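You operate a simulated robot arm through the tools that you are given. There is no shell and no other tool.

You are at the controls of a simulated robot arm. One attempt, no reset.

## Task
Put the purple block on the top of the sleeving bench away on the top of the side table. Take the sleeved waisted bottle and leave it on the work tag. Press the head teach key three times. Push the drawer of the mandrel bench shut. Put the round bottle from the top of the check bench in the green crate there. Take the purple label from the top of the store cart and put it on the shelf under the feed table. Stack the 92 mm carton from the top of the check bench on top of the 65 mm carton. Stack the 56 mm gauge block from the top of the check bench on top of the 72 mm gauge block. Do these in any order. Set down upright: sleeved waisted bottle.

It is judged by the outcome, as a careful person would: the job done as asked, and still so three seconds after it is handed in. It fails if anything else is knocked over, pushed out of place, dropped, spilled or broken.

## Robot
A 6-joint arm with a two-finger parallel gripper on a trunk, on a base that moves. Base frame: it is fixed to the floor where the robot stands at the start and does not move with it; the origin is under the middle of the robot, x ahead of it, y to its left, z up. Lengths are in cm, angles in degrees, forces in N, time in s.
It reaches about 134.7 cm from its shoulder. Its first joint turns from -166.0 to 166.0 degrees. Places, roughly: carton [-25, 450, 100]; drawer of the mandrel bench [80, 370, 80]; gauge block [-25, 425, 100]; green crate (24x18x9 cm) [-10, 330, 90]; head teach key [220, 380, 120]; purple block [-200, 0, 75]; purple label [-225, 500, 75]; round bottle [0, 350, 100]; shelf under the feed table [220, 590, 30]; sleeved waisted bottle [75, 325, 100]; top of the side table [60, 130, 80]; work tag [50, 725, 75]. Payload 3.91 kg.
The TCP is the grasp point between the finger pads, 3 cm short of the fingertips. In the tool frame z runs along the fingers and y along their closing line. The gripper opens to 11 cm. The fingers are 2 cm wide and 1 cm thick; the gripper's body (4.8 by 11.2 cm) begins 5.5 cm behind the TCP.
Orientation is that of the tool frame in the base frame, as [roll, pitch, yaw] about the fixed x, y, z axes, in that order (R = Rz(yaw) Ry(pitch) Rx(roll)). With the fingers straight down and closing along the base's y, the tool's x points along the base's -x, its y along +y and its z along -z.

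## Interface
- The arm moves only by the tool nudge_tool. Its argument "steps" is text: rows parted by semicolons, each of 7 numbers parted by spaces: the closure, from 0 (fully open) to 1 (shut), then the shift along the tool's x, y, z in cm, then the turn, a rotation vector about the tool's x, y, z in degrees. In form: gripper dx dy dz rx ry rz; .... A call has 1 to 20 rows; each row is the pose to reach, as a shift and turn from the pose commanded when the call began, along the tool's axes at that moment. Each row takes 0.2 s and may step no farther than 5 cm and 8.6 degrees from the row before; otherwise, or with a gripper value out of range, the whole call is refused. A pose out of reach is approached as far as the arm can. The call stops where the force on the tool passes 40 N (or 10 N more than at its start, if that is more) or the arm is blocked; 0.2 s more then pass. The fingers move at their own pace (about 10.8 cm/s each) and stop on an object; they squeeze with about 44 N. The grip force told is the motor's: it shows also when the fingers shut on nothing. Time passes only in rows, and 0.2 s behind the last, so rows that repeat a pose let the fingers close. The reply holds the time, the measured pose of the TCP, the force on the tool along the base axes, the opening and the grip force, in the units named above and with some noise, with the torque about the TCP (base axes, N m) and any sound that the robot's microphone picked up.
- Cameras (640 x 400 px; columns grow to the right, rows downward): "scene" is now at [73.85, -15.81, 121.65]; the picture's right is [0.00, -0.17, 0.99], its down [-0.96, -0.28, -0.05] and it looks along [0.28, -0.95, -0.16] (base axes); focal length 214 px, centre (320, 200). "wrist" rides on the gripper at [7.2, 1.7, -10.3] in the tool frame; the picture's right is [-0.23, 0.97, 0.00], its down [-0.76, -0.18, -0.62] and it looks along [-0.61, -0.14, 0.78] (tool axes); focal length 222 px, centre (320, 200). There is no depth. A picture from a camera that has moved, and an enlarged one, comes with that camera's place and axes in the base frame and with its lens.
- camera(camera): a new picture of that camera. It takes no simulated time.
- base_move(legs): drives the robot by 1 to 6 legs, each [ahead, left, turn to the left] in cm, cm and degrees, along the robot's own axes; the way and the turn of a leg run together, so that a leg with both is an arc; at most 150 cm and 180 degrees a leg. The arm and the cameras ride along, it lands a little off, and it stops where it bumps. It gives what a move gives.
- turn_head(pan, tilt): turns the head with the scene camera to pan (to the left, within 80 degrees either way) and tilt (down, from -29 to 69), counted from straight ahead of the robot. It gives what a move gives.
- close_up(camera, box): a new picture of the part [left, top, right, bottom] of that camera's present view, enlarged. It takes no simulated time.
- sign_off(): hands the job in; it is judged then, once.

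Nothing tells you exact positions but the pictures and the camera data. Unless the task says otherwise, let go and move clear before handing in.

The tools are called after "Request:" as name(argument=value, ...) on one line, values as JSON. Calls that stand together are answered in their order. nudge_tool: Moves the arm, as the interface text tells. Its arguments: {"type":"object","properties":{"steps":{"type":"string"}},"required":["steps"]} The other tools are called the same way: base_move (legs) drives the base; turn_head (pan, tilt) turns the head that bears the scene camera; camera (camera) takes a picture; close_up (camera, box) takes an enlarged picture of a part of a camera's view; sign_off () hands the job in.

At the start:

```text
time_s: 0.0
tool_pos: [60.27, -8.13, 109.84]
orientation: [-179.9, 0.0, -180.0]
ft_force: [0.3, 0.1, 0.1]
ft_torque: [-0.04, 0.0, 0.03]
finger_gap: 11.0
finger_force: 0.2
robot x, y, heading: [0.08, 0.14, 0.2]
head pan, tilt (commanded): [-80.2, -16.4]
```

scene: 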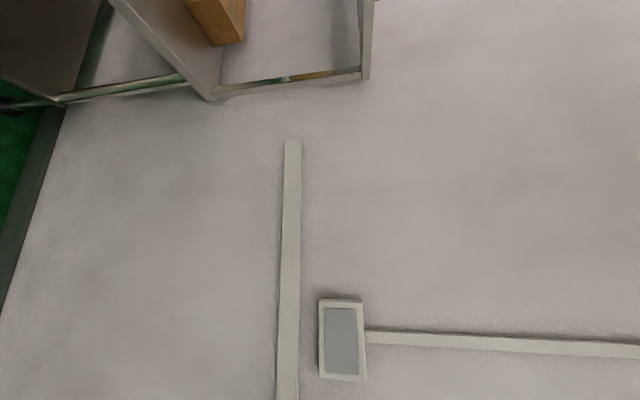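
wrist: 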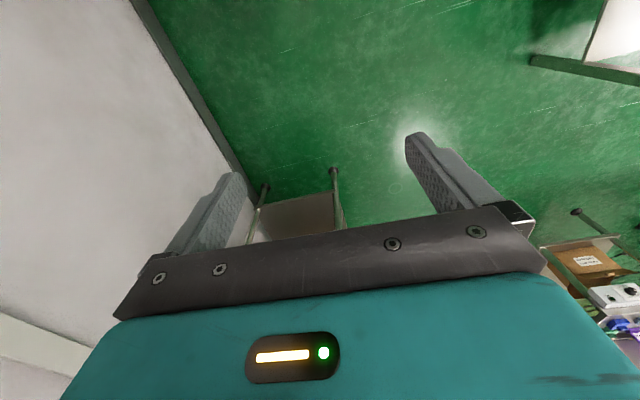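

The scene picture is rolled (picture right is world up), and it shows a wall and the underside of some furniture. I'll turn the head around first to survey the room.

Request:
turn_head(pan=0, tilt=20)

```text
time_s: 1.5
tool_pos: [60.35, -8.15, 109.78]
orientation: [179.9, 0.0, -180.0]
ft_force: [0.1, 0.1, -0.4]
ft_torque: [0.01, -0.02, 0.0]
finger_gap: 11.01
finger_force: 0.0
robot x, y, heading: [0.09, 0.08, -0.1]
head pan, tilt (commanded): [0.0, 20.0]
```

I've pointed the head ahead; now I'll take a picture to see what is in front.

Request:
camera(camera="scene")

Request:
camera(camera="wrist")

```text
taken
camera scene: at [68.19, -8.0, 113.69], right [0.0, -1.0, 0.0], down [-0.94, 0.0, 0.34], along [-0.34, 0.0, -0.94], focal length 214 px, centre (320, 200)
```

scene: 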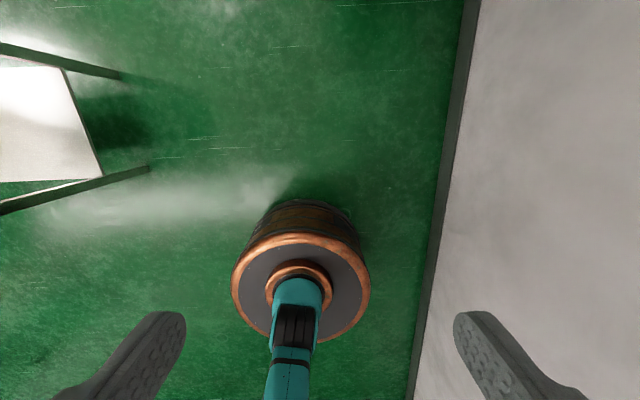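

```text
taken
camera wrist: at [53.0, -6.38, 120.22], right [0.23, 0.97, 0.0], down [0.76, -0.18, 0.62], along [0.61, -0.14, -0.78], focal length 222 px, centre (320, 200)
```

wrist: 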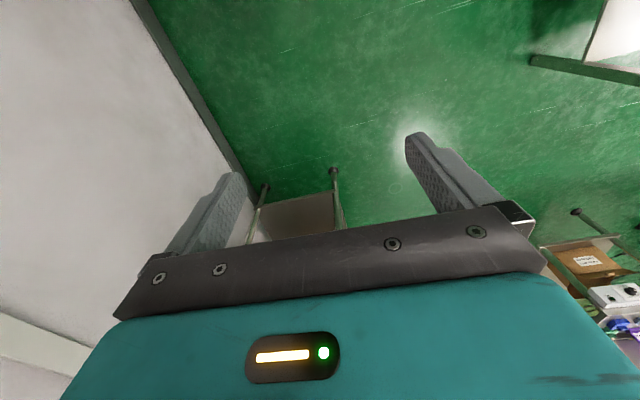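

The scene camera turns out to ride near the gripper, since its pivot is about 13 cm behind the TCP and "ahead" for the head is now straight down. I'll pan it to see the left side, where most of the furniture is.

Request:
turn_head(pan=80, tilt=0)

Request:
camera(camera="scene")

Request:
turn_head(pan=60, tilt=60)

Request:
camera(camera="scene")

```text
time_s: 3.1
tool_pos: [60.3, -8.17, 109.76]
orientation: [-179.8, 0.0, 180.0]
ft_force: [0.0, -0.7, -0.1]
ft_torque: [0.0, -0.01, 0.02]
finger_gap: 11.0
finger_force: 0.1
robot x, y, heading: [0.1, -0.09, 0.0]
head pan, tilt (commanded): [80.0, 0.0]
```

```text
taken
camera scene: at [71.41, 0.87, 121.43], right [0.0, -0.17, -0.98], down [-1.0, 0.0, 0.0], along [0.0, 0.98, -0.17], focal length 214 px, centre (320, 200)
```

scene: 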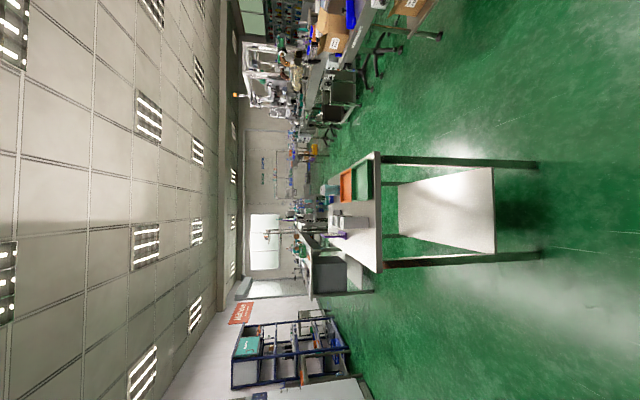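

```text
time_s: 4.4
tool_pos: [60.33, -8.18, 109.86]
orientation: [179.9, 0.0, 179.9]
ft_force: [0.0, 0.1, 0.6]
ft_torque: [0.02, 0.02, 0.04]
finger_gap: 11.01
finger_force: 0.0
robot x, y, heading: [-0.06, -0.24, 0.1]
head pan, tilt (commanded): [60.0, 60.0]
```

```text
taken
camera scene: at [62.38, -2.22, 119.67], right [0.0, -0.5, -0.87], down [-0.5, -0.75, 0.43], along [-0.87, 0.43, -0.25], focal length 214 px, centre (320, 200)
```

scene: 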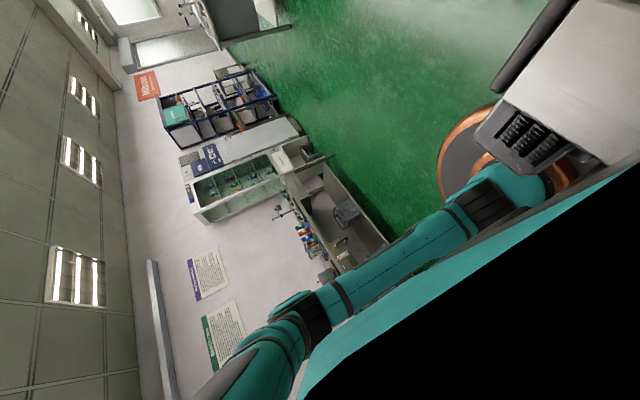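

The side table stands ahead-left, with other benches beyond it. I'll enlarge parts of the view for detail.

Request:
turn_head(pan=70, tilt=0)

Request:
close_up(camera="scene", box=[280, 130, 440, 290])

Request:
close_up(camera="scene", box=[200, 0, 420, 150])

Request:
close_up(camera="scene", box=[180, 180, 340, 390])

```text
time_s: 5.7
tool_pos: [60.26, -8.07, 109.81]
orientation: [179.9, 0.0, -180.0]
ft_force: [0.2, 0.0, -0.3]
ft_torque: [0.0, -0.02, 0.01]
finger_gap: 10.99
finger_force: 0.0
robot x, y, heading: [0.28, -0.11, -0.2]
head pan, tilt (commanded): [70.0, 0.0]
```

```text
2.50 times, centred on (360, 210) of scene
camera zoom: at [71.41, 0.46, 119.92], right [0.0, -0.34, -0.94], down [-1.0, 0.0, 0.0], along [0.0, 0.94, -0.34], focal length 536 px, centre (220, 175)
```

zoom: 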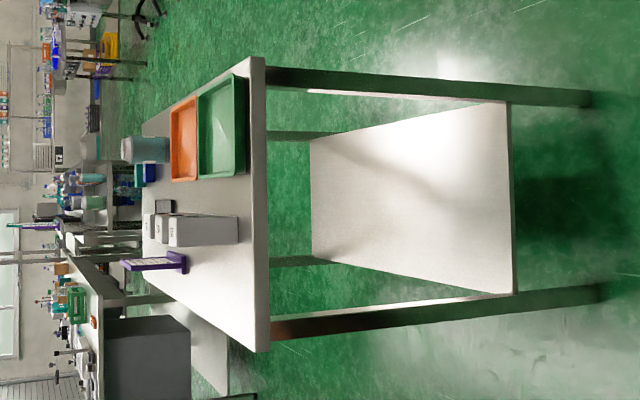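

```text
2.67 times, centred on (310, 75) of scene
camera zoom: at [71.41, 0.46, 119.92], right [0.0, -0.34, -0.94], down [-1.0, 0.0, 0.0], along [0.0, 0.94, -0.34], focal length 572 px, centre (347, 533)
```

zoom: 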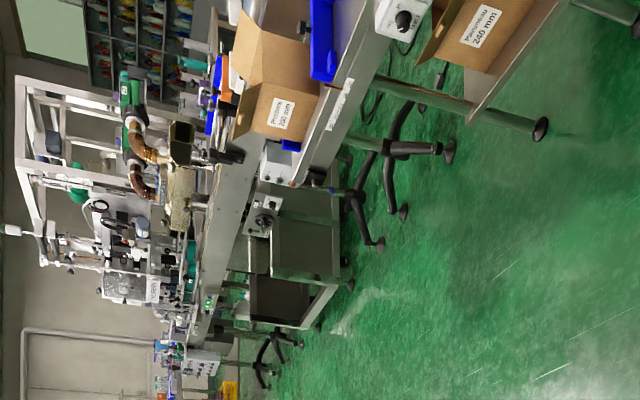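

```text
1.90 times, centred on (260, 285) of scene
camera zoom: at [71.41, 0.46, 119.92], right [0.0, -0.34, -0.94], down [-1.0, 0.0, 0.0], along [0.0, 0.94, -0.34], focal length 408 px, centre (434, 38)
```

zoom: 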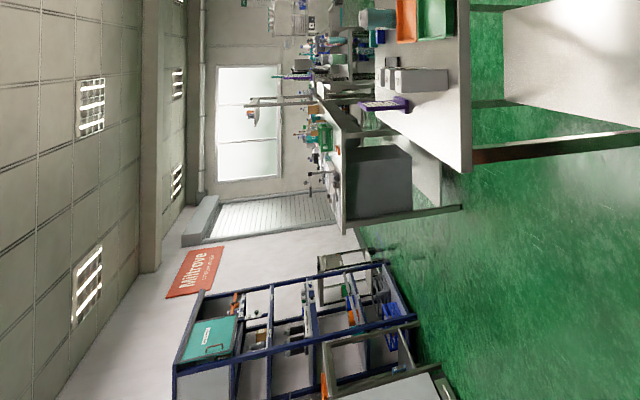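

I've got the general layout. The purple block is behind me, so I'll turn the base left by 90 degrees first and look toward -x before driving.

Request:
base_move(legs=[[0, 0, 90]])

Request:
turn_head(pan=75, tilt=0)

Request:
camera(camera="scene")

Request:
camera(camera="wrist")

```text
time_s: 9.9
tool_pos: [7.57, 60.36, 109.88]
orientation: [179.9, -0.1, -89.5]
ft_force: [-0.4, 0.7, 0.2]
ft_torque: [0.02, 0.01, 0.01]
finger_gap: 11.03
finger_force: 0.0
robot x, y, heading: [-0.03, 0.08, 90.3]
head pan, tilt (commanded): [70.0, 0.0]
```

```text
time_s: 10.6
tool_pos: [7.63, 60.4, 109.79]
orientation: [180.0, 0.1, -89.6]
ft_force: [-0.4, -0.9, 0.8]
ft_torque: [-0.03, 0.0, 0.01]
finger_gap: 11.01
finger_force: 0.1
robot x, y, heading: [0.15, 0.21, 90.6]
head pan, tilt (commanded): [75.0, 0.0]
```

```text
taken
camera scene: at [-1.03, 71.41, 120.67], right [0.26, 0.0, -0.97], down [0.01, -1.0, 0.0], along [-0.97, -0.01, -0.26], focal length 214 px, centre (320, 200)
```

scene: 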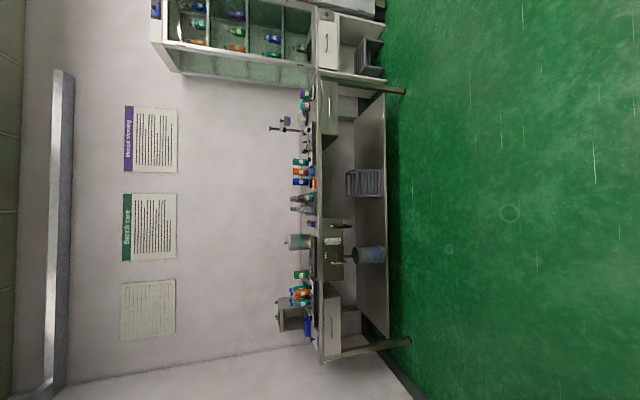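

```text
taken
camera wrist: at [5.94, 53.14, 120.22], right [-0.98, 0.22, 0.0], down [0.17, 0.76, 0.62], along [0.14, 0.61, -0.78], focal length 222 px, centre (320, 200)
```

wrist: 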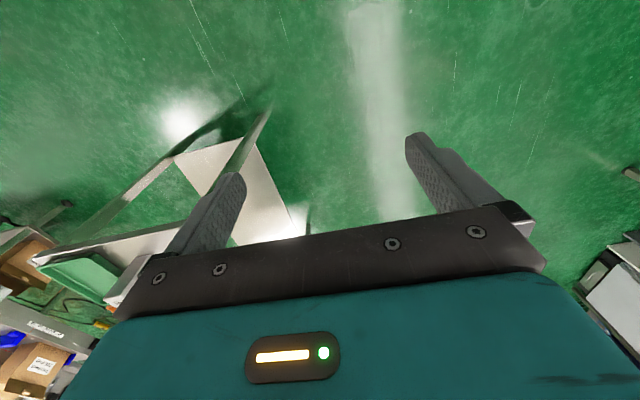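

The sleeving bench lies along the -x wall with many small items on it. I'll zoom in on its top to find the purple block.

Request:
close_up(camera="scene", box=[260, 230, 360, 370])

Request:
close_up(camera="scene", box=[250, 80, 360, 240])

```text
2.86 times, centred on (310, 300) of scene
camera zoom: at [-1.03, 71.41, 120.67], right [0.26, 0.0, -0.97], down [0.01, -1.0, 0.0], along [-0.97, -0.01, -0.26], focal length 613 px, centre (349, -86)
```

zoom: 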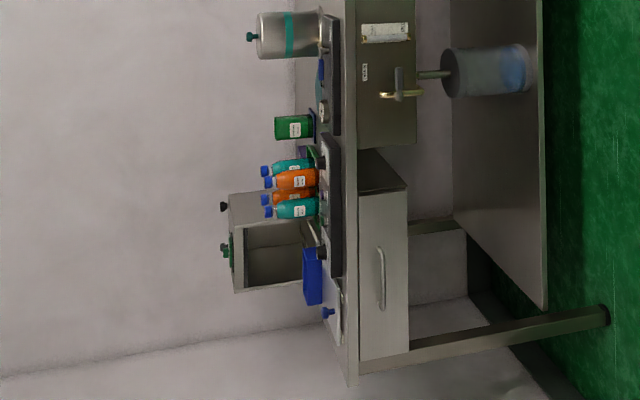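

```text
2.50 times, centred on (305, 160) of scene
camera zoom: at [-1.03, 71.41, 120.67], right [0.26, 0.0, -0.97], down [0.01, -1.0, 0.0], along [-0.97, -0.01, -0.26], focal length 536 px, centre (358, 300)
```

zoom: 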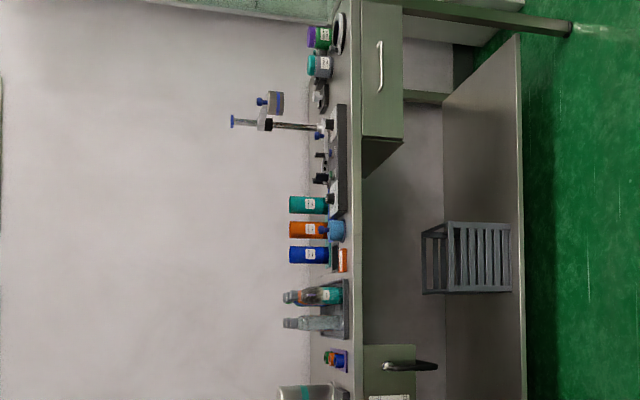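

The bench front edge is near x = -156, and something purple shows near y ≈ 0 behind the orange bottles, with another at y ≈ 50. I'll turn to face the bench and drive closer.

Request:
base_move(legs=[[0, 0, 90], [70, 0, 0]])

Request:
turn_head(pan=0, tilt=-29)

Request:
camera(camera="scene")

Request:
camera(camera="wrist")

```text
time_s: 18.2
tool_pos: [-130.32, 6.11, 109.95]
orientation: [180.0, 0.0, 1.1]
ft_force: [0.4, -0.4, 0.6]
ft_torque: [-0.01, -0.03, 0.01]
finger_gap: 11.0
finger_force: 0.1
robot x, y, heading: [-69.82, -1.2, -179.2]
head pan, tilt (commanded): [75.0, 0.0]
```

```text
time_s: 19.7
tool_pos: [-130.37, 6.06, 109.82]
orientation: [-179.9, 0.0, 1.0]
ft_force: [0.2, 0.0, -0.5]
ft_torque: [0.0, 0.03, -0.02]
finger_gap: 11.0
finger_force: 0.1
robot x, y, heading: [-69.57, -0.97, -179.0]
head pan, tilt (commanded): [0.0, -28.6]
```

```text
taken
camera scene: at [-145.19, 5.91, 116.3], right [-0.02, 1.0, 0.0], down [0.88, 0.02, -0.48], along [-0.48, -0.01, -0.88], focal length 214 px, centre (320, 200)
```

scene: 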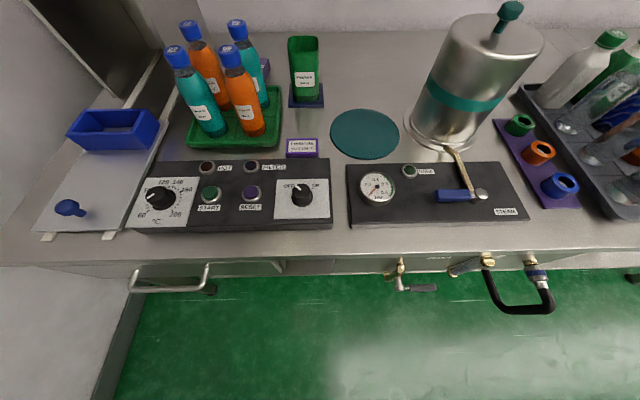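

```text
taken
camera wrist: at [-123.08, 4.54, 120.22], right [-0.21, -0.98, 0.0], down [-0.76, 0.16, 0.62], along [-0.61, 0.13, -0.78], focal length 222 px, centre (320, 200)
```

wrist: 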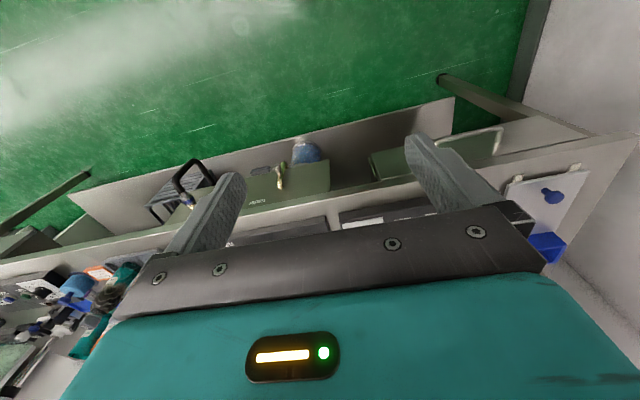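

Now I have a good upright view of the bench. I'll zoom around the green tray to identify the purple block.

Request:
close_up(camera="scene", box=[160, 10, 400, 170])

Request:
close_up(camera="scene", box=[490, 20, 640, 230])

```text
2.50 times, centred on (280, 90) of scene
camera zoom: at [-145.19, 5.91, 116.3], right [-0.02, 1.0, 0.0], down [0.88, 0.02, -0.48], along [-0.48, -0.01, -0.88], focal length 536 px, centre (420, 475)
```

zoom: 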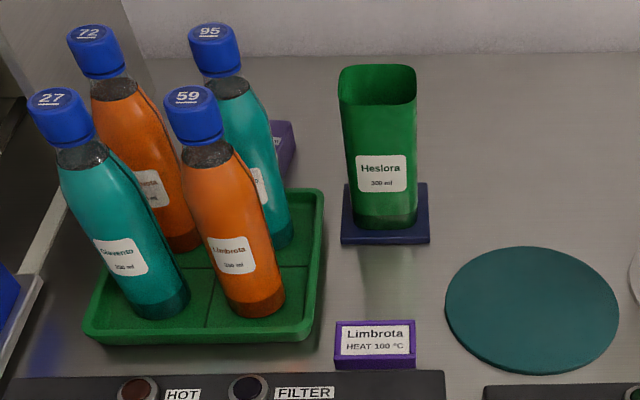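

```text
1.90 times, centred on (565, 125) of scene
camera zoom: at [-145.19, 5.91, 116.3], right [-0.02, 1.0, 0.0], down [0.88, 0.02, -0.48], along [-0.48, -0.01, -0.88], focal length 408 px, centre (-147, 343)
```

zoom: 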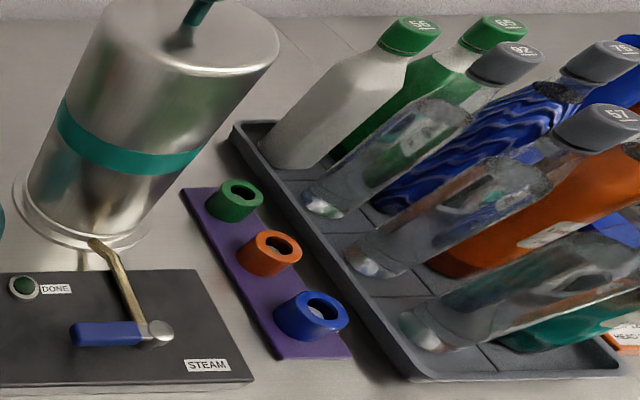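

A purple block with a label sits behind the green tray at about (-211, -12), and a "Limbrota" recipe tag is in front at (-180, 1). I'll raise the arm and reach out to look from above.

Request:
nudge_tool(steps="0 0 0 -5 0 0 0; 0 0 0 -10 0 0 0; 0 -5 0 -10 0 0 0; 0 -10 0 -10 0 0 0; 0 -15 0 -10 0 0 0; 0 -20 0 -10 0 0 0; 0 -25 0 -10 0 0 0; 0 -30 0 -10 0 0 0; 0 -35 0 -10 0 0 0; 0 -40 0 -10 0 0 0")

Request:
turn_head(pan=0, tilt=-10)

Request:
camera(camera="scene")

```text
time_s: 21.9
tool_pos: [-164.41, 4.7, 114.0]
orientation: [-180.0, 0.3, 1.0]
ft_force: [0.2, 0.3, 0.2]
ft_torque: [-0.03, -0.01, 0.02]
finger_gap: 10.99
finger_force: 0.0
out of reach, approached as far as the arm can: row 8, 9, 10
robot x, y, heading: [-69.71, -0.87, -179.0]
head pan, tilt (commanded): [0.0, -28.6]
```

```text
time_s: 22.7
tool_pos: [-164.26, 4.82, 114.09]
orientation: [-179.9, 0.2, 0.9]
ft_force: [1.5, 0.4, -0.2]
ft_torque: [0.02, 0.0, 0.02]
finger_gap: 11.0
finger_force: 0.0
robot x, y, heading: [-69.96, -1.11, -179.1]
head pan, tilt (commanded): [0.0, -10.0]
```

```text
taken
camera scene: at [-176.73, 4.64, 118.86], right [-0.02, 1.0, 0.0], down [0.98, 0.02, -0.18], along [-0.18, 0.0, -0.98], focal length 214 px, centre (320, 200)
```

scene: 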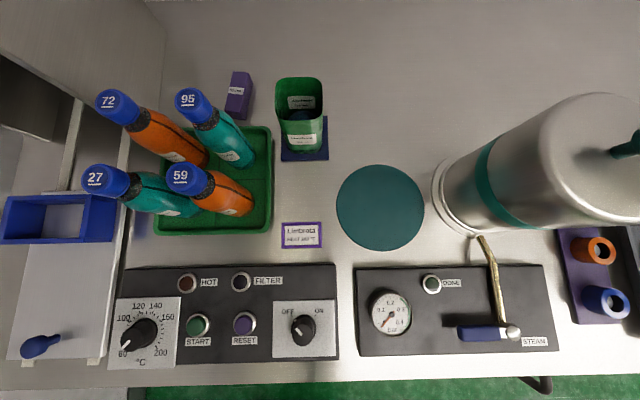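

The purple block is visible behind the bottle tray, near the cup. I'll zoom in for its size and pose.

Request:
close_up(camera="scene", box=[160, 50, 340, 165])

Request:
close_up(camera="wrist", box=[320, 0, 640, 200])

```text
3.48 times, centred on (250, 108) of scene
camera zoom: at [-176.73, 4.64, 118.86], right [-0.02, 1.0, 0.0], down [0.98, 0.02, -0.18], along [-0.18, 0.0, -0.98], focal length 746 px, centre (564, 522)
```

zoom: 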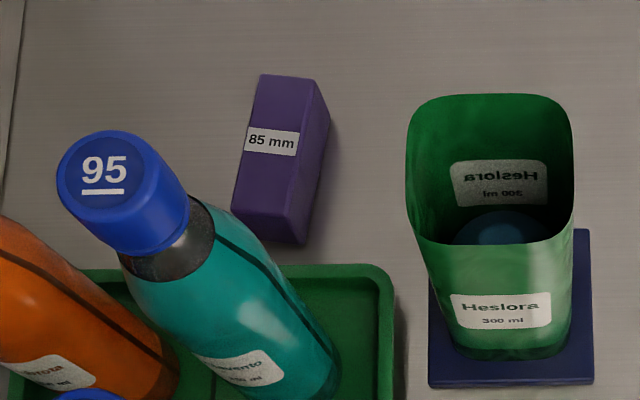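

```text
2.00 times, centred on (480, 100) of wrist
camera zoom: at [-157.08, 3.22, 124.42], right [-0.21, -0.98, 0.0], down [-0.76, 0.16, 0.63], along [-0.61, 0.13, -0.78], focal length 444 px, centre (0, 400)
```

zoom: 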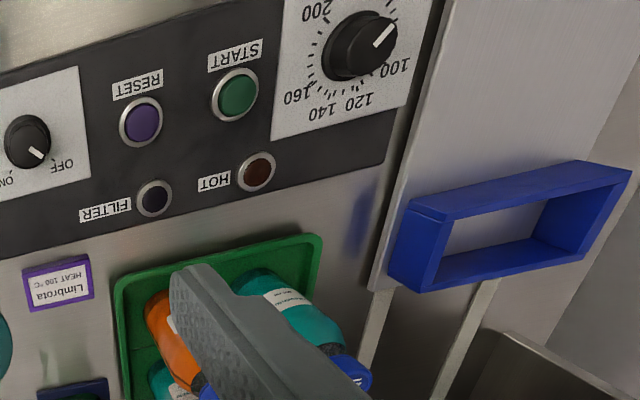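

The block lies flat (about 8.5 × 3 × 3 cm) centred near (-203.5, -11.7), and the bench top is at z ≈ 80. I'll pull the arm in, drive about 40 cm closer, and then check again.

Request:
nudge_tool(steps="0 5 0 0 0 0 0; 0 10 0 0 0 0 0; 0 15 0 0 0 0 0; 0 20 0 0 0 0 0; 0 25 0 0 0 0 0")

Request:
base_move(legs=[[40, 8, 0]])

Request:
camera(camera="scene")

```text
time_s: 23.9
tool_pos: [-139.28, 5.49, 113.85]
orientation: [180.0, -0.1, 1.0]
ft_force: [0.0, -0.4, -0.9]
ft_torque: [-0.01, -0.09, 0.01]
finger_gap: 11.0
finger_force: 0.1
robot x, y, heading: [-69.96, -0.75, -179.0]
head pan, tilt (commanded): [0.0, -10.0]
```

```text
time_s: 26.4
tool_pos: [-178.75, -3.12, 114.06]
orientation: [-180.0, 0.1, 1.0]
ft_force: [0.3, 0.3, 0.5]
ft_torque: [-0.06, 0.02, -0.02]
finger_gap: 11.01
finger_force: 0.0
robot x, y, heading: [-109.63, -9.35, -179.1]
head pan, tilt (commanded): [0.0, -10.0]
```

```text
taken
camera scene: at [-191.22, -3.24, 118.72], right [-0.02, 1.0, 0.0], down [0.98, 0.02, -0.17], along [-0.17, 0.0, -0.98], focal length 214 px, centre (320, 200)
```

scene: 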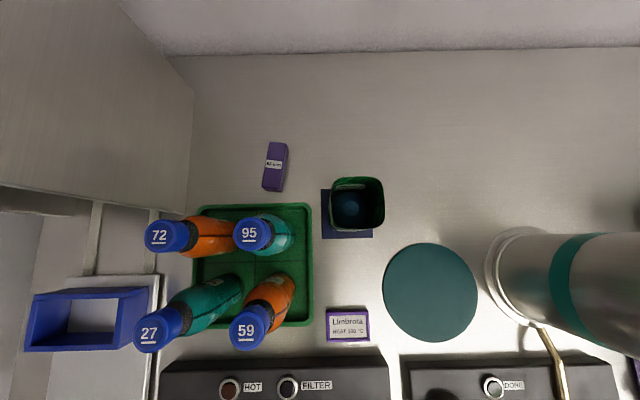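

Closer now, and the block is clearly visible behind the tray. I'll zoom for an exact location.

Request:
close_up(camera="scene", box=[220, 120, 400, 240])

```text
3.33 times, centred on (310, 180) of scene
camera zoom: at [-191.22, -3.24, 118.72], right [-0.02, 1.0, 0.0], down [0.98, 0.02, -0.17], along [-0.17, 0.0, -0.98], focal length 715 px, centre (353, 267)
```

zoom: 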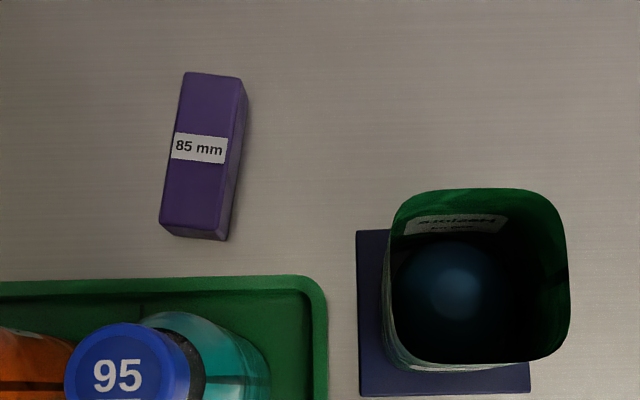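

The block's centre works out at (-203.6, -11.4) with its axis at yaw about -6°. I'll move above it with the fingers part-closed and come down to a safe height for a check.

Request:
nudge_tool(steps="0.4 -4.4 1.27 0 0 0 1.13; 0.4 -8.8 2.54 0 0 0 2.26; 0.4 -13.2 3.81 0 0 0 3.4; 0.4 -17.6 5.08 0 0 0 4.5; 0.4 -22 6.35 0 0 0 5.7; 0.4 -26.4 7.64 0 0 0 6.8; 0.4 -26.4 7.64 5 0 0 6.8; 0.4 -26.4 7.64 10 0 0 6.8; 0.4 -26.4 7.64 15 0 0 6.8; 0.4 -26.4 7.64 20 0 0 6.8")

Request:
turn_head(pan=0, tilt=20)

Request:
camera(camera="scene")

Request:
camera(camera="wrist")

```text
time_s: 28.6
tool_pos: [-204.92, -10.97, 94.04]
orientation: [-179.9, 0.1, -5.8]
ft_force: [-0.7, -0.3, 1.5]
ft_torque: [0.02, 0.06, 0.0]
finger_gap: 6.63
finger_force: 0.2
out of reach, approached as far as the arm can: row 6
robot x, y, heading: [-109.3, -9.28, -178.9]
head pan, tilt (commanded): [0.0, -10.0]
```

```text
time_s: 29.6
tool_pos: [-205.04, -10.91, 94.07]
orientation: [180.0, -0.1, -5.8]
ft_force: [0.5, -0.7, 1.2]
ft_torque: [-0.01, -0.03, 0.02]
finger_gap: 6.58
finger_force: 0.0
robot x, y, heading: [-109.43, -9.51, -179.2]
head pan, tilt (commanded): [0.0, 20.0]
```

```text
taken
camera scene: at [-212.66, -10.02, 97.88], right [0.1, 0.99, 0.0], down [0.94, -0.1, 0.34], along [0.34, -0.03, -0.94], focal length 214 px, centre (320, 200)
```

scene: 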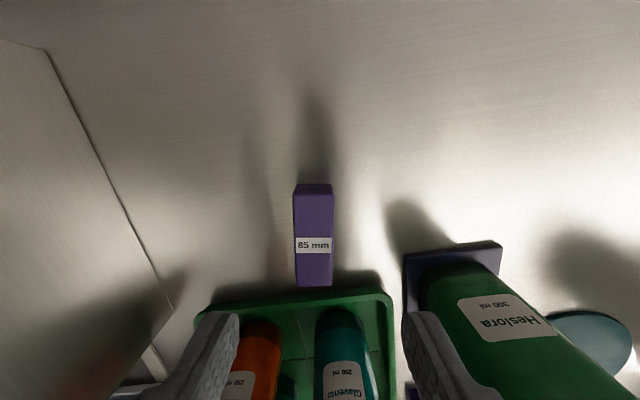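

```text
taken
camera wrist: at [-198.06, -13.31, 104.42], right [-0.32, -0.95, 0.0], down [-0.74, 0.25, 0.62], along [-0.59, 0.2, -0.78], focal length 222 px, centre (320, 200)
```

wrist: 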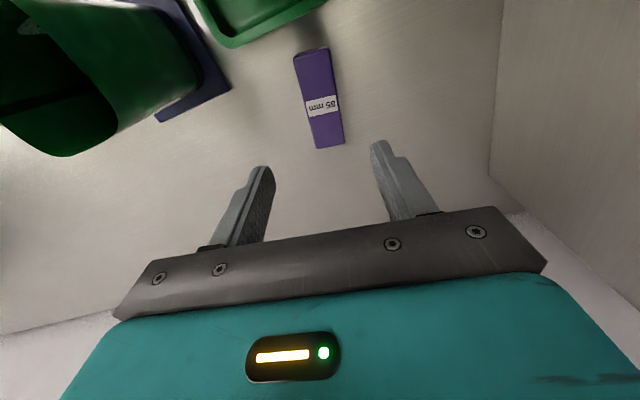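

The block's position is confirmed from this view, and the fingers straddle its axis. I'll go down and grip it.

Request:
nudge_tool(steps="0.4 0 0.3 4 0 0 0; 0.4 0 0.3 7 0 0 0; 0.4 0 0.3 9 0 0 0; 0.4 0 0.3 10.4 0 0 0; 1 0 0.3 10.4 0 0 0; 1 0 0.3 10.4 0 0 0; 1 0 0.3 10.4 0 0 0")

Request:
camera(camera="scene")

```text
time_s: 31.2
tool_pos: [-205.16, -11.52, 83.58]
orientation: [-180.0, 0.1, -5.7]
ft_force: [0.0, 0.0, 0.5]
ft_torque: [0.01, 0.01, 0.01]
finger_gap: 3.11
finger_force: 43.7
robot x, y, heading: [-109.47, -9.7, -179.0]
head pan, tilt (commanded): [0.0, 20.0]
```

```text
taken
camera scene: at [-212.78, -10.55, 87.4], right [0.1, 0.99, 0.0], down [0.93, -0.1, 0.34], along [0.34, -0.03, -0.94], focal length 214 px, centre (320, 200)
```

scene: 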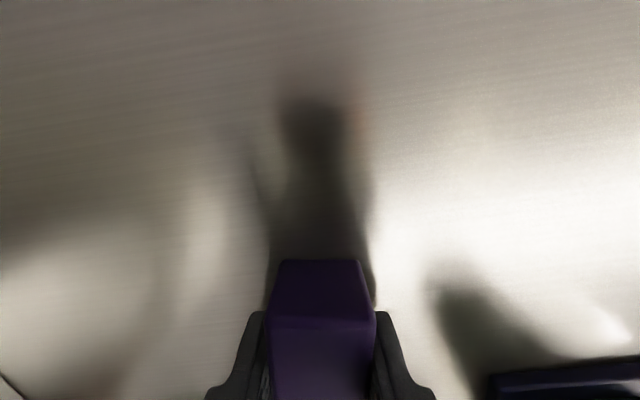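

Gripped (3.1 cm gap, 44 N). I'll lift it straight up, pull the arm in, then back away.

Request:
nudge_tool(steps="1 0 0 -3 0 0 0; 1 0 0 -8 0 0 0; 1 0 0 -13 0 0 0; 1 0 0 -18 0 0 0; 1 0 0 -23 0 0 0; 1 0 0 -26 0 0 0; 1 5 0 -26 0 0 0; 1 10 0 -26 0 0 0; 1 15 0 -26 0 0 0; 1 20 0 -26 0 0 0; 1 25 0 -26 0 0 0; 1 30 0 -26 0 0 0")

Request:
camera(camera="wrist")

```text
time_s: 33.8
tool_pos: [-175.28, -14.65, 109.59]
orientation: [180.0, 0.0, -5.8]
ft_force: [-0.9, -0.4, -0.9]
ft_torque: [0.01, -0.08, 0.02]
finger_gap: 0.0
finger_force: 37.6
robot x, y, heading: [-109.69, -9.51, -179.2]
head pan, tilt (commanded): [0.0, 20.0]
```

```text
taken
camera wrist: at [-168.33, -16.97, 119.95], right [-0.33, -0.95, 0.0], down [-0.74, 0.25, 0.62], along [-0.59, 0.2, -0.78], focal length 222 px, centre (320, 200)
```

wrist: 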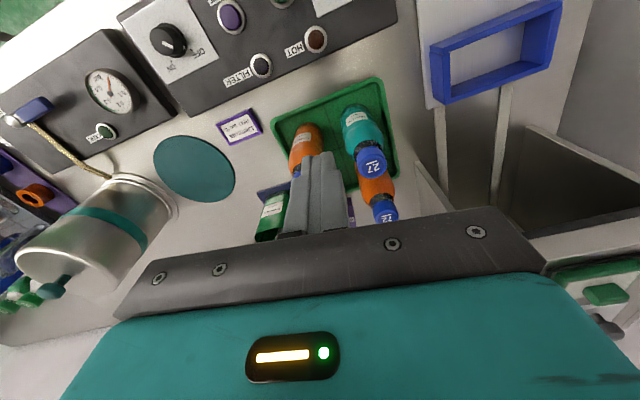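

The fingers are shut on nothing, so the block slipped out. I'll look for where it is now.

Request:
turn_head(pan=0, tilt=-20)

Request:
camera(camera="scene")

```text
time_s: 34.8
tool_pos: [-175.3, -14.57, 109.61]
orientation: [180.0, 0.0, -5.8]
ft_force: [0.8, -0.2, -0.4]
ft_torque: [0.0, 0.01, 0.03]
finger_gap: 0.01
finger_force: 37.9
robot x, y, heading: [-109.33, -9.47, -179.3]
head pan, tilt (commanded): [0.0, -20.0]
```

```text
taken
camera scene: at [-189.05, -13.05, 115.2], right [0.1, 0.99, 0.0], down [0.94, -0.1, -0.34], along [-0.34, 0.03, -0.94], focal length 214 px, centre (320, 200)
```

scene: 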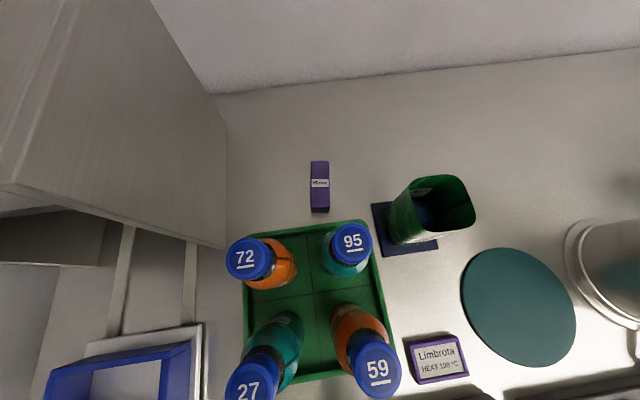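

The block is still on the bench, upright and near its old place. I'll zoom to measure its pose again.

Request:
close_up(camera="scene", box=[260, 130, 420, 230])

```text
4.00 times, centred on (340, 180) of scene
camera zoom: at [-189.05, -13.05, 115.2], right [0.1, 0.99, 0.0], down [0.94, -0.1, -0.34], along [-0.34, 0.03, -0.94], focal length 858 px, centre (240, 280)
```

zoom: 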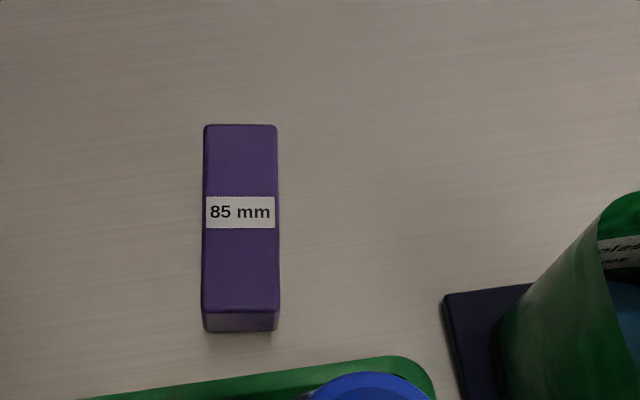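

The block hasn't moved, so it slipped out right at the start of the lift. I'll regrasp it at its centre, with the fingers as low as they go, and then lift gently while checking the grip.

Request:
nudge_tool(steps="0.4 -4.8 0 0 0 0 0; 0.4 -9.6 0 0 0 0 0; 0.4 -14.4 0 0 0 0 0; 0.4 -19.2 0 0 0 0 0; 0.4 -24 -0.1 0 0 0 0; 0.4 -28.67 -0.2 0 0 0 0; 0.4 -28.67 -0.2 5 0 0 0; 0.4 -28.67 -0.2 10 0 0 0; 0.4 -28.67 -0.2 15 0 0 0; 0.4 -28.67 -0.2 20 0 0 0; 0.4 -28.67 -0.2 23 0 0 0; 0.4 -28.67 -0.2 25 0 0 0; 0.4 -28.67 -0.2 26 0 0 0; 0.4 -28.67 -0.2 26.4 0 0 0")

```text
time_s: 37.8
tool_pos: [-203.83, -11.53, 83.15]
orientation: [179.9, 0.0, -5.8]
ft_force: [0.2, -0.3, -0.2]
ft_torque: [-0.01, -0.01, 0.01]
finger_gap: 6.62
finger_force: 0.0
robot x, y, heading: [-109.74, -9.84, -179.1]
head pan, tilt (commanded): [0.0, -20.0]
```

No contact yet at z = 83.15. I'll step down gently to find the bench surface.

Request:
nudge_tool(steps="0.4 0 0 0.3 0 0 0")

Request:
nudge_tool(steps="0.4 0 0 0.3 0 0 0")

```text
time_s: 38.2
tool_pos: [-203.75, -11.53, 83.05]
orientation: [180.0, 0.1, -5.8]
ft_force: [-1.2, 0.0, 8.6]
ft_torque: [0.09, -0.11, 0.03]
finger_gap: 6.56
finger_force: 0.1
robot x, y, heading: [-109.41, -9.79, -178.8]
head pan, tilt (commanded): [0.0, -20.0]
```

```text
time_s: 38.6
tool_pos: [-203.71, -11.5, 83.0]
orientation: [-179.9, 0.4, -5.8]
ft_force: [-9.3, -0.6, 39.5]
ft_torque: [0.72, -0.13, -0.21]
finger_gap: 6.6
finger_force: 0.0
robot x, y, heading: [-109.94, -9.37, -179.2]
head pan, tilt (commanded): [0.0, -20.0]
```

The bench is at z = 80.05. I'll back off slightly, close, and make a slow 1 cm test lift.

Request:
nudge_tool(steps="0.4 0 0 -0.6 0 0 0; 1 0 0 -0.6 0 0 0; 1 0 0 -0.6 0 0 0; 1 0 0 -0.6 0 0 0; 1 0 0 -0.6 0 0 0")

Request:
nudge_tool(steps="1 0 0 -0.2 0 0 0; 1 0 0 -0.4 0 0 0; 1 0 0 -0.7 0 0 0; 1 0 0 -1 0 0 0; 1 0 0 -1 0 0 0")

```text
time_s: 39.8
tool_pos: [-203.76, -11.34, 83.17]
orientation: [179.9, -0.1, -5.8]
ft_force: [-0.3, -0.2, -0.5]
ft_torque: [0.0, 0.03, -0.02]
finger_gap: 3.15
finger_force: 43.7
robot x, y, heading: [-109.39, -9.69, -178.7]
head pan, tilt (commanded): [0.0, -20.0]
```

```text
time_s: 41.0
tool_pos: [-203.73, -11.41, 84.08]
orientation: [-180.0, 0.1, -5.8]
ft_force: [0.2, 0.8, -0.3]
ft_torque: [0.01, 0.0, 0.01]
finger_gap: 3.14
finger_force: 44.1
robot x, y, heading: [-109.5, -9.57, -179.1]
head pan, tilt (commanded): [0.0, -20.0]
```

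The gap still reads 3.1 cm after 1 cm of lift. I'll check with the head camera whether the block came up.

Request:
turn_head(pan=0, tilt=45)

Request:
camera(camera="scene")

```text
time_s: 42.4
tool_pos: [-203.72, -11.45, 84.17]
orientation: [179.9, 0.0, -5.8]
ft_force: [0.7, 1.1, -1.1]
ft_torque: [0.01, -0.02, 0.01]
finger_gap: 3.12
finger_force: 43.5
robot x, y, heading: [-109.6, -9.97, -178.9]
head pan, tilt (commanded): [0.0, 45.0]
```

```text
taken
camera scene: at [-207.49, -10.98, 89.17], right [0.1, 0.99, 0.0], down [0.7, -0.07, 0.71], along [0.7, -0.07, -0.71], focal length 214 px, centre (320, 200)
```

scene: 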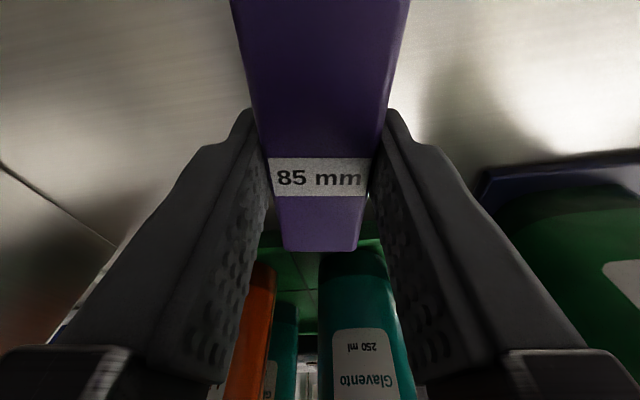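

The block's near edge sits where a lifted block would be, so it is held now. I'll raise it slowly and keep checking the gap.

Request:
nudge_tool(steps="1 0 0 -0.5 0 0 0; 1 0 0 -1.2 0 0 0; 1 0 0 -2 0 0 0; 1 0 0 -3 0 0 0; 1 0 0 -4 0 0 0; 1 0 0 -5 0 0 0")

```text
time_s: 43.8
tool_pos: [-203.74, -11.29, 89.09]
orientation: [-179.9, 0.0, -5.7]
ft_force: [0.7, 0.0, -0.9]
ft_torque: [0.02, -0.01, -0.01]
finger_gap: 3.15
finger_force: 43.5
robot x, y, heading: [-109.12, -9.46, -179.1]
head pan, tilt (commanded): [0.0, 45.0]
```

Request:
camera(camera="scene")

Request:
nudge_tool(steps="1 0 0 -1 0 0 0; 1 0 0 -2 0 0 0; 1 0 0 -3 0 0 0; 1 0 0 -4.5 0 0 0; 1 0 0 -6 0 0 0; 1 0 0 -7.5 0 0 0; 1 0 0 -9 0 0 0; 1 0 0 -10.5 0 0 0; 1 0 0 -12 0 0 0; 1 0 0 -13.5 0 0 0; 1 0 0 -15 0 0 0; 1 0 0 -16.5 0 0 0; 1 0 0 -18 0 0 0; 1 0 0 -19.5 0 0 0; 1 0 0 -20.5 0 0 0; 1 0 0 -21 0 0 0")

```text
taken
camera scene: at [-207.54, -10.93, 94.23], right [0.1, 0.99, 0.0], down [0.7, -0.07, 0.71], along [0.7, -0.07, -0.71], focal length 214 px, centre (320, 200)
```

scene: 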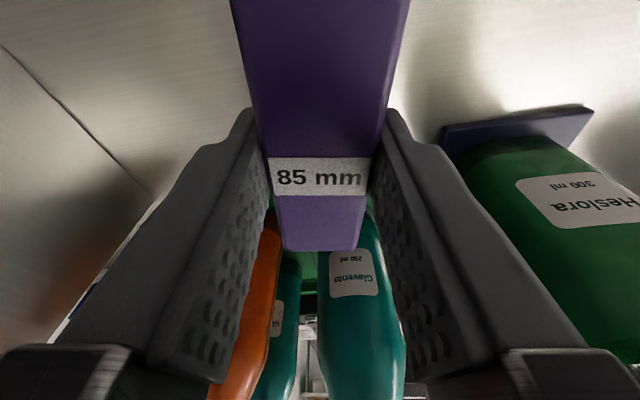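

```text
time_s: 47.2
tool_pos: [-203.81, -11.39, 110.17]
orientation: [180.0, 0.0, -5.8]
ft_force: [0.8, -0.1, -0.4]
ft_torque: [0.0, 0.03, 0.01]
finger_gap: 3.15
finger_force: 43.9
robot x, y, heading: [-109.39, -9.35, -179.0]
head pan, tilt (commanded): [0.0, 45.0]
```

Still held at z = 110. I'll pull the arm in smoothly and then back the base away.

Request:
nudge_tool(steps="1 1 0 0 0 0 0; 1 2.5 0 0 0 0 0; 1 4.5 0 0 0 0 0; 1 6.5 0 0 0 0 0; 1 8.5 0 0 0 0 0; 1 10.5 0 0 0 0 0; 1 12.5 0 0 0 0 0; 1 14.5 0 0 0 0 0; 1 16.5 0 0 0 0 0; 1 18.5 0 0 0 0 0; 1 20.5 0 0 0 0 0; 1 22.5 0 0 0 0 0; 1 24.5 0 0 0 0 0; 1 26.5 0 0 0 0 0; 1 28.5 0 0 0 0 0; 1 30.5 0 0 0 0 0; 1 32 0 0 0 0 0; 1 33 0 0 0 0 0")

Request:
base_move(legs=[[-60, 0, 0]])

Request:
camera(camera="wrist")

```text
time_s: 51.0
tool_pos: [-170.91, -14.83, 110.15]
orientation: [-179.9, 0.0, -5.8]
ft_force: [-0.4, 0.4, -0.7]
ft_torque: [0.0, -0.02, 0.0]
finger_gap: 3.17
finger_force: 43.9
robot x, y, heading: [-109.47, -9.73, -178.9]
head pan, tilt (commanded): [0.0, 45.0]
```

```text
time_s: 54.4
tool_pos: [-110.96, -13.81, 110.12]
orientation: [180.0, -0.1, -5.8]
ft_force: [0.4, -0.2, -0.4]
ft_torque: [-0.01, -0.02, -0.02]
finger_gap: 3.15
finger_force: 44.1
robot x, y, heading: [-49.38, -8.8, -179.1]
head pan, tilt (commanded): [0.0, 45.0]
```

```text
taken
camera wrist: at [-103.98, -16.18, 120.54], right [-0.33, -0.95, 0.0], down [-0.74, 0.25, 0.62], along [-0.59, 0.2, -0.78], focal length 222 px, centre (320, 200)
```

wrist: 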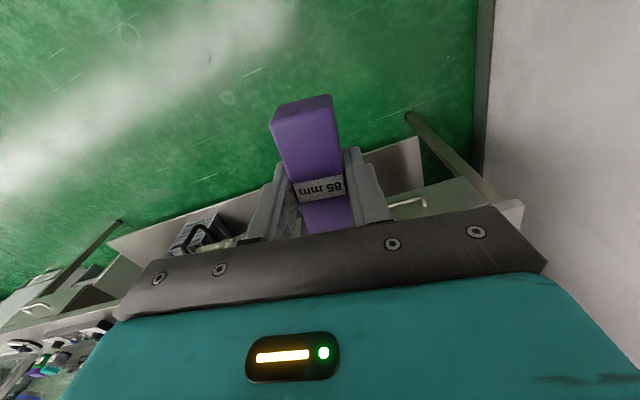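

The block is firmly held. I'll turn to face +y and drive in front of the side table.

Request:
base_move(legs=[[0, 0, -91], [0, -90, 0]])

Request:
turn_head(pan=0, tilt=-29)

Request:
camera(camera="scene")

```text
time_s: 63.0
tool_pos: [35.94, 53.13, 110.13]
orientation: [-180.0, 0.0, -96.5]
ft_force: [-0.5, 0.0, -1.2]
ft_torque: [0.01, 0.0, 0.01]
finger_gap: 3.12
finger_force: 43.8
robot x, y, heading: [40.34, -8.48, 90.4]
head pan, tilt (commanded): [0.0, 45.0]
```

```text
time_s: 64.4
tool_pos: [36.0, 53.24, 110.22]
orientation: [180.0, 0.0, -96.6]
ft_force: [0.6, 0.4, -0.4]
ft_torque: [0.01, -0.03, 0.01]
finger_gap: 3.14
finger_force: 44.1
robot x, y, heading: [40.62, -8.4, 90.3]
head pan, tilt (commanded): [0.0, -28.6]
```

```text
taken
camera scene: at [37.78, 68.19, 116.61], right [0.99, -0.11, 0.0], down [-0.1, -0.87, -0.48], along [0.05, 0.48, -0.88], focal length 214 px, centre (320, 200)
```

scene: 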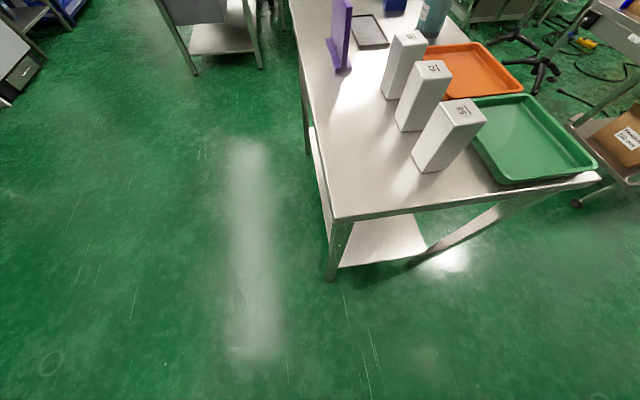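

The free area of the side table is its near-left part, around (51, 104). I'll drive forward 36 cm and right 10 cm to bring the arm over it.

Request:
base_move(legs=[[36, -10, 0]])

Request:
turn_head(pan=0, tilt=-10)

Request:
camera(camera="scene")

```text
time_s: 66.8
tool_pos: [46.01, 89.21, 110.12]
orientation: [-180.0, 0.0, -96.8]
ft_force: [0.4, -0.2, -2.6]
ft_torque: [0.0, 0.01, -0.01]
finger_gap: 3.14
finger_force: 44.4
robot x, y, heading: [50.18, 27.56, 90.1]
head pan, tilt (commanded): [0.0, -28.6]
```

```text
time_s: 67.6
tool_pos: [45.97, 89.11, 110.13]
orientation: [180.0, 0.0, -96.7]
ft_force: [-0.8, -0.3, -0.7]
ft_torque: [0.02, 0.0, -0.01]
finger_gap: 3.15
finger_force: 43.9
robot x, y, heading: [50.46, 27.55, 89.9]
head pan, tilt (commanded): [0.0, -10.0]
```

```text
taken
camera scene: at [47.66, 101.72, 114.89], right [0.99, -0.12, 0.0], down [-0.12, -0.98, -0.17], along [0.02, 0.17, -0.98], focal length 214 px, centre (320, 200)
```

scene: 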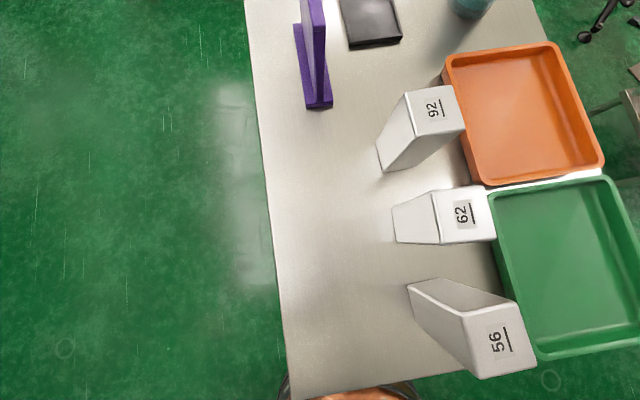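

The free strip of the table spans x ≈ 41–59, so I'll set the block down at about (49.5, 102). I'll move over and lower toward the surface.

Request:
nudge_tool(steps="1 -1.5 -0.2 0 0 0 0; 1 -4 -0.6 0 0 0 0; 1 -6.5 -1 0 0 0 0; 1 -9 -1.3 0 0 0 0; 1 -11.5 -1.7 0 0 0 0; 1 -13.2 -1.97 0 0 0 0; 1 -13.2 -1.97 2 0 0 0; 1 -13.2 -1.97 4.5 0 0 0; 1 -13.2 -1.97 7 0 0 0; 1 -13.2 -1.97 9.5 0 0 0; 1 -13.2 -1.97 12 0 0 0; 1 -13.2 -1.97 14.5 0 0 0; 1 -13.2 -1.97 17 0 0 0; 1 -13.2 -1.97 19.5 0 0 0; 1 -13.2 -1.97 21.5 0 0 0; 1 -13.2 -1.97 22.5 0 0 0")

Request:
camera(camera="wrist")

```text
time_s: 71.0
tool_pos: [49.52, 102.07, 87.66]
orientation: [-180.0, 0.0, -96.8]
ft_force: [-0.3, -0.6, -0.9]
ft_torque: [0.02, 0.01, -0.01]
finger_gap: 3.14
finger_force: 44.1
robot x, y, heading: [50.43, 27.51, 90.3]
head pan, tilt (commanded): [0.0, -10.0]
```

```text
taken
camera wrist: at [46.95, 95.06, 98.02], right [-0.94, 0.34, 0.0], down [0.27, 0.74, 0.62], along [0.21, 0.59, -0.78], focal length 222 px, centre (320, 200)
```

wrist: 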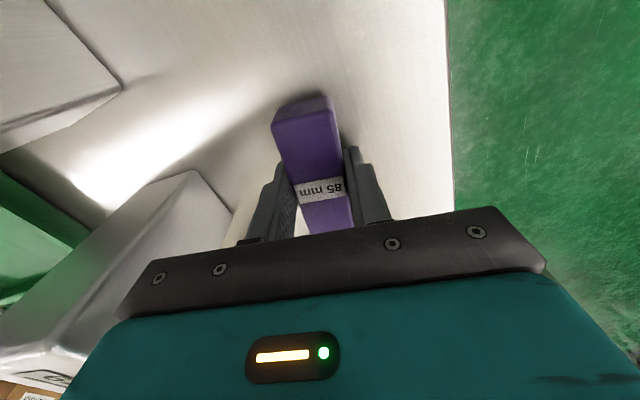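

The block hangs over clear table. I'll lower it in small steps until it touches.

Request:
nudge_tool(steps="1 0 0 1 0 0 0; 1 0 0 2 0 0 0; 1 0 0 3 0 0 0; 1 0 0 3.6 0 0 0; 1 0 0 4 0 0 0; 1 0 0 4.2 0 0 0")

Request:
nudge_tool(steps="1 0 0 0.2 0 0 0")

Request:
nudge_tool(steps="1 0 0 0.2 0 0 0")

```text
time_s: 71.5
tool_pos: [49.53, 102.04, 87.06]
orientation: [179.9, 0.7, -96.6]
ft_force: [0.4, 0.3, 12.7]
ft_torque: [-0.59, 0.05, 0.03]
finger_gap: 3.13
finger_force: 43.7
robot x, y, heading: [50.75, 27.84, 90.4]
head pan, tilt (commanded): [0.0, -10.0]
stopped in row 2: the force on the tool passed its limit at 57 N (the readings are from after the stop); the commanded pose is now the measured one
```

```text
time_s: 72.1
tool_pos: [49.52, 102.15, 86.98]
orientation: [179.9, 0.8, -96.7]
ft_force: [-0.2, 0.6, 7.9]
ft_torque: [-0.34, -0.02, 0.02]
finger_gap: 3.12
finger_force: 44.6
robot x, y, heading: [50.45, 27.63, 90.2]
head pan, tilt (commanded): [0.0, -10.0]
stopped in row 1: the force on the tool passed its limit at 42 N (the readings are from after the stop); the commanded pose is now the measured one
```

```text
time_s: 72.5
tool_pos: [49.59, 102.14, 86.97]
orientation: [179.8, 1.0, -96.7]
ft_force: [0.1, 6.7, 36.6]
ft_torque: [-1.06, -0.13, 0.02]
finger_gap: 3.15
finger_force: 43.7
robot x, y, heading: [50.34, 27.68, 90.3]
head pan, tilt (commanded): [0.0, -10.0]
```

The table top is at about z = 84, and the block is resting on it. I'll relieve the pressure, open the fingers, and rise straight up.

Request:
nudge_tool(steps="1 0 0 -0.2 0 0 0; 0.4 0 0 -0.2 0 0 0; 0.4 0 0 -0.2 0 0 0; 0.4 0 0 -0.2 0 0 0")

Request:
nudge_tool(steps="0.4 0 0 -1 0 0 0; 0.4 0 0 -3 0 0 0; 0.4 0 0 -6 0 0 0; 0.4 0 0 -10 0 0 0; 0.4 0 0 -15 0 0 0; 0.4 0 0 -20 0 0 0; 0.4 0 0 -25 0 0 0")

Request:
turn_head(pan=0, tilt=10)

Request:
camera(camera="scene")

```text
time_s: 73.5
tool_pos: [49.39, 102.14, 86.93]
orientation: [179.9, 0.8, -96.7]
ft_force: [-14.5, -5.1, 27.8]
ft_torque: [-0.51, -0.45, -0.16]
finger_gap: 5.9
finger_force: 0.0
robot x, y, heading: [50.38, 27.44, 90.0]
head pan, tilt (commanded): [0.0, -10.0]
```

```text
time_s: 75.1
tool_pos: [49.53, 101.92, 111.84]
orientation: [179.9, 0.6, -96.6]
ft_force: [-0.1, 0.2, -0.4]
ft_torque: [-0.03, -0.01, 0.02]
finger_gap: 6.58
finger_force: 0.0
robot x, y, heading: [50.53, 27.59, 90.1]
head pan, tilt (commanded): [0.0, -10.0]
```

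```text
time_s: 75.9
tool_pos: [49.45, 102.0, 111.88]
orientation: [180.0, 0.7, -96.6]
ft_force: [0.5, -0.9, 1.1]
ft_torque: [0.02, 0.02, 0.0]
finger_gap: 6.6
finger_force: 0.0
robot x, y, heading: [50.38, 27.37, 90.2]
head pan, tilt (commanded): [0.0, 10.0]
```

```text
taken
camera scene: at [50.77, 111.36, 115.84], right [0.99, -0.12, 0.0], down [-0.12, -0.98, 0.16], along [-0.02, -0.16, -0.99], focal length 214 px, centre (320, 200)
```

scene: 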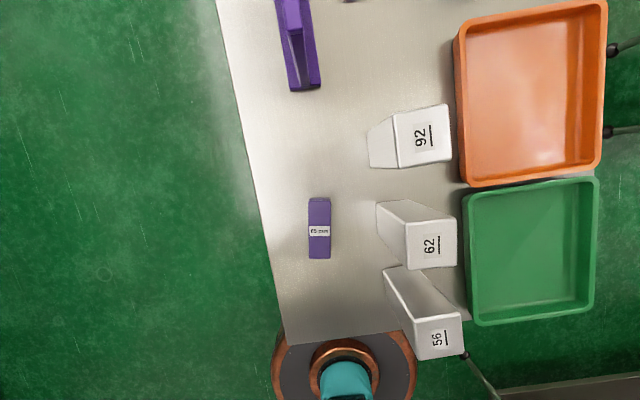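

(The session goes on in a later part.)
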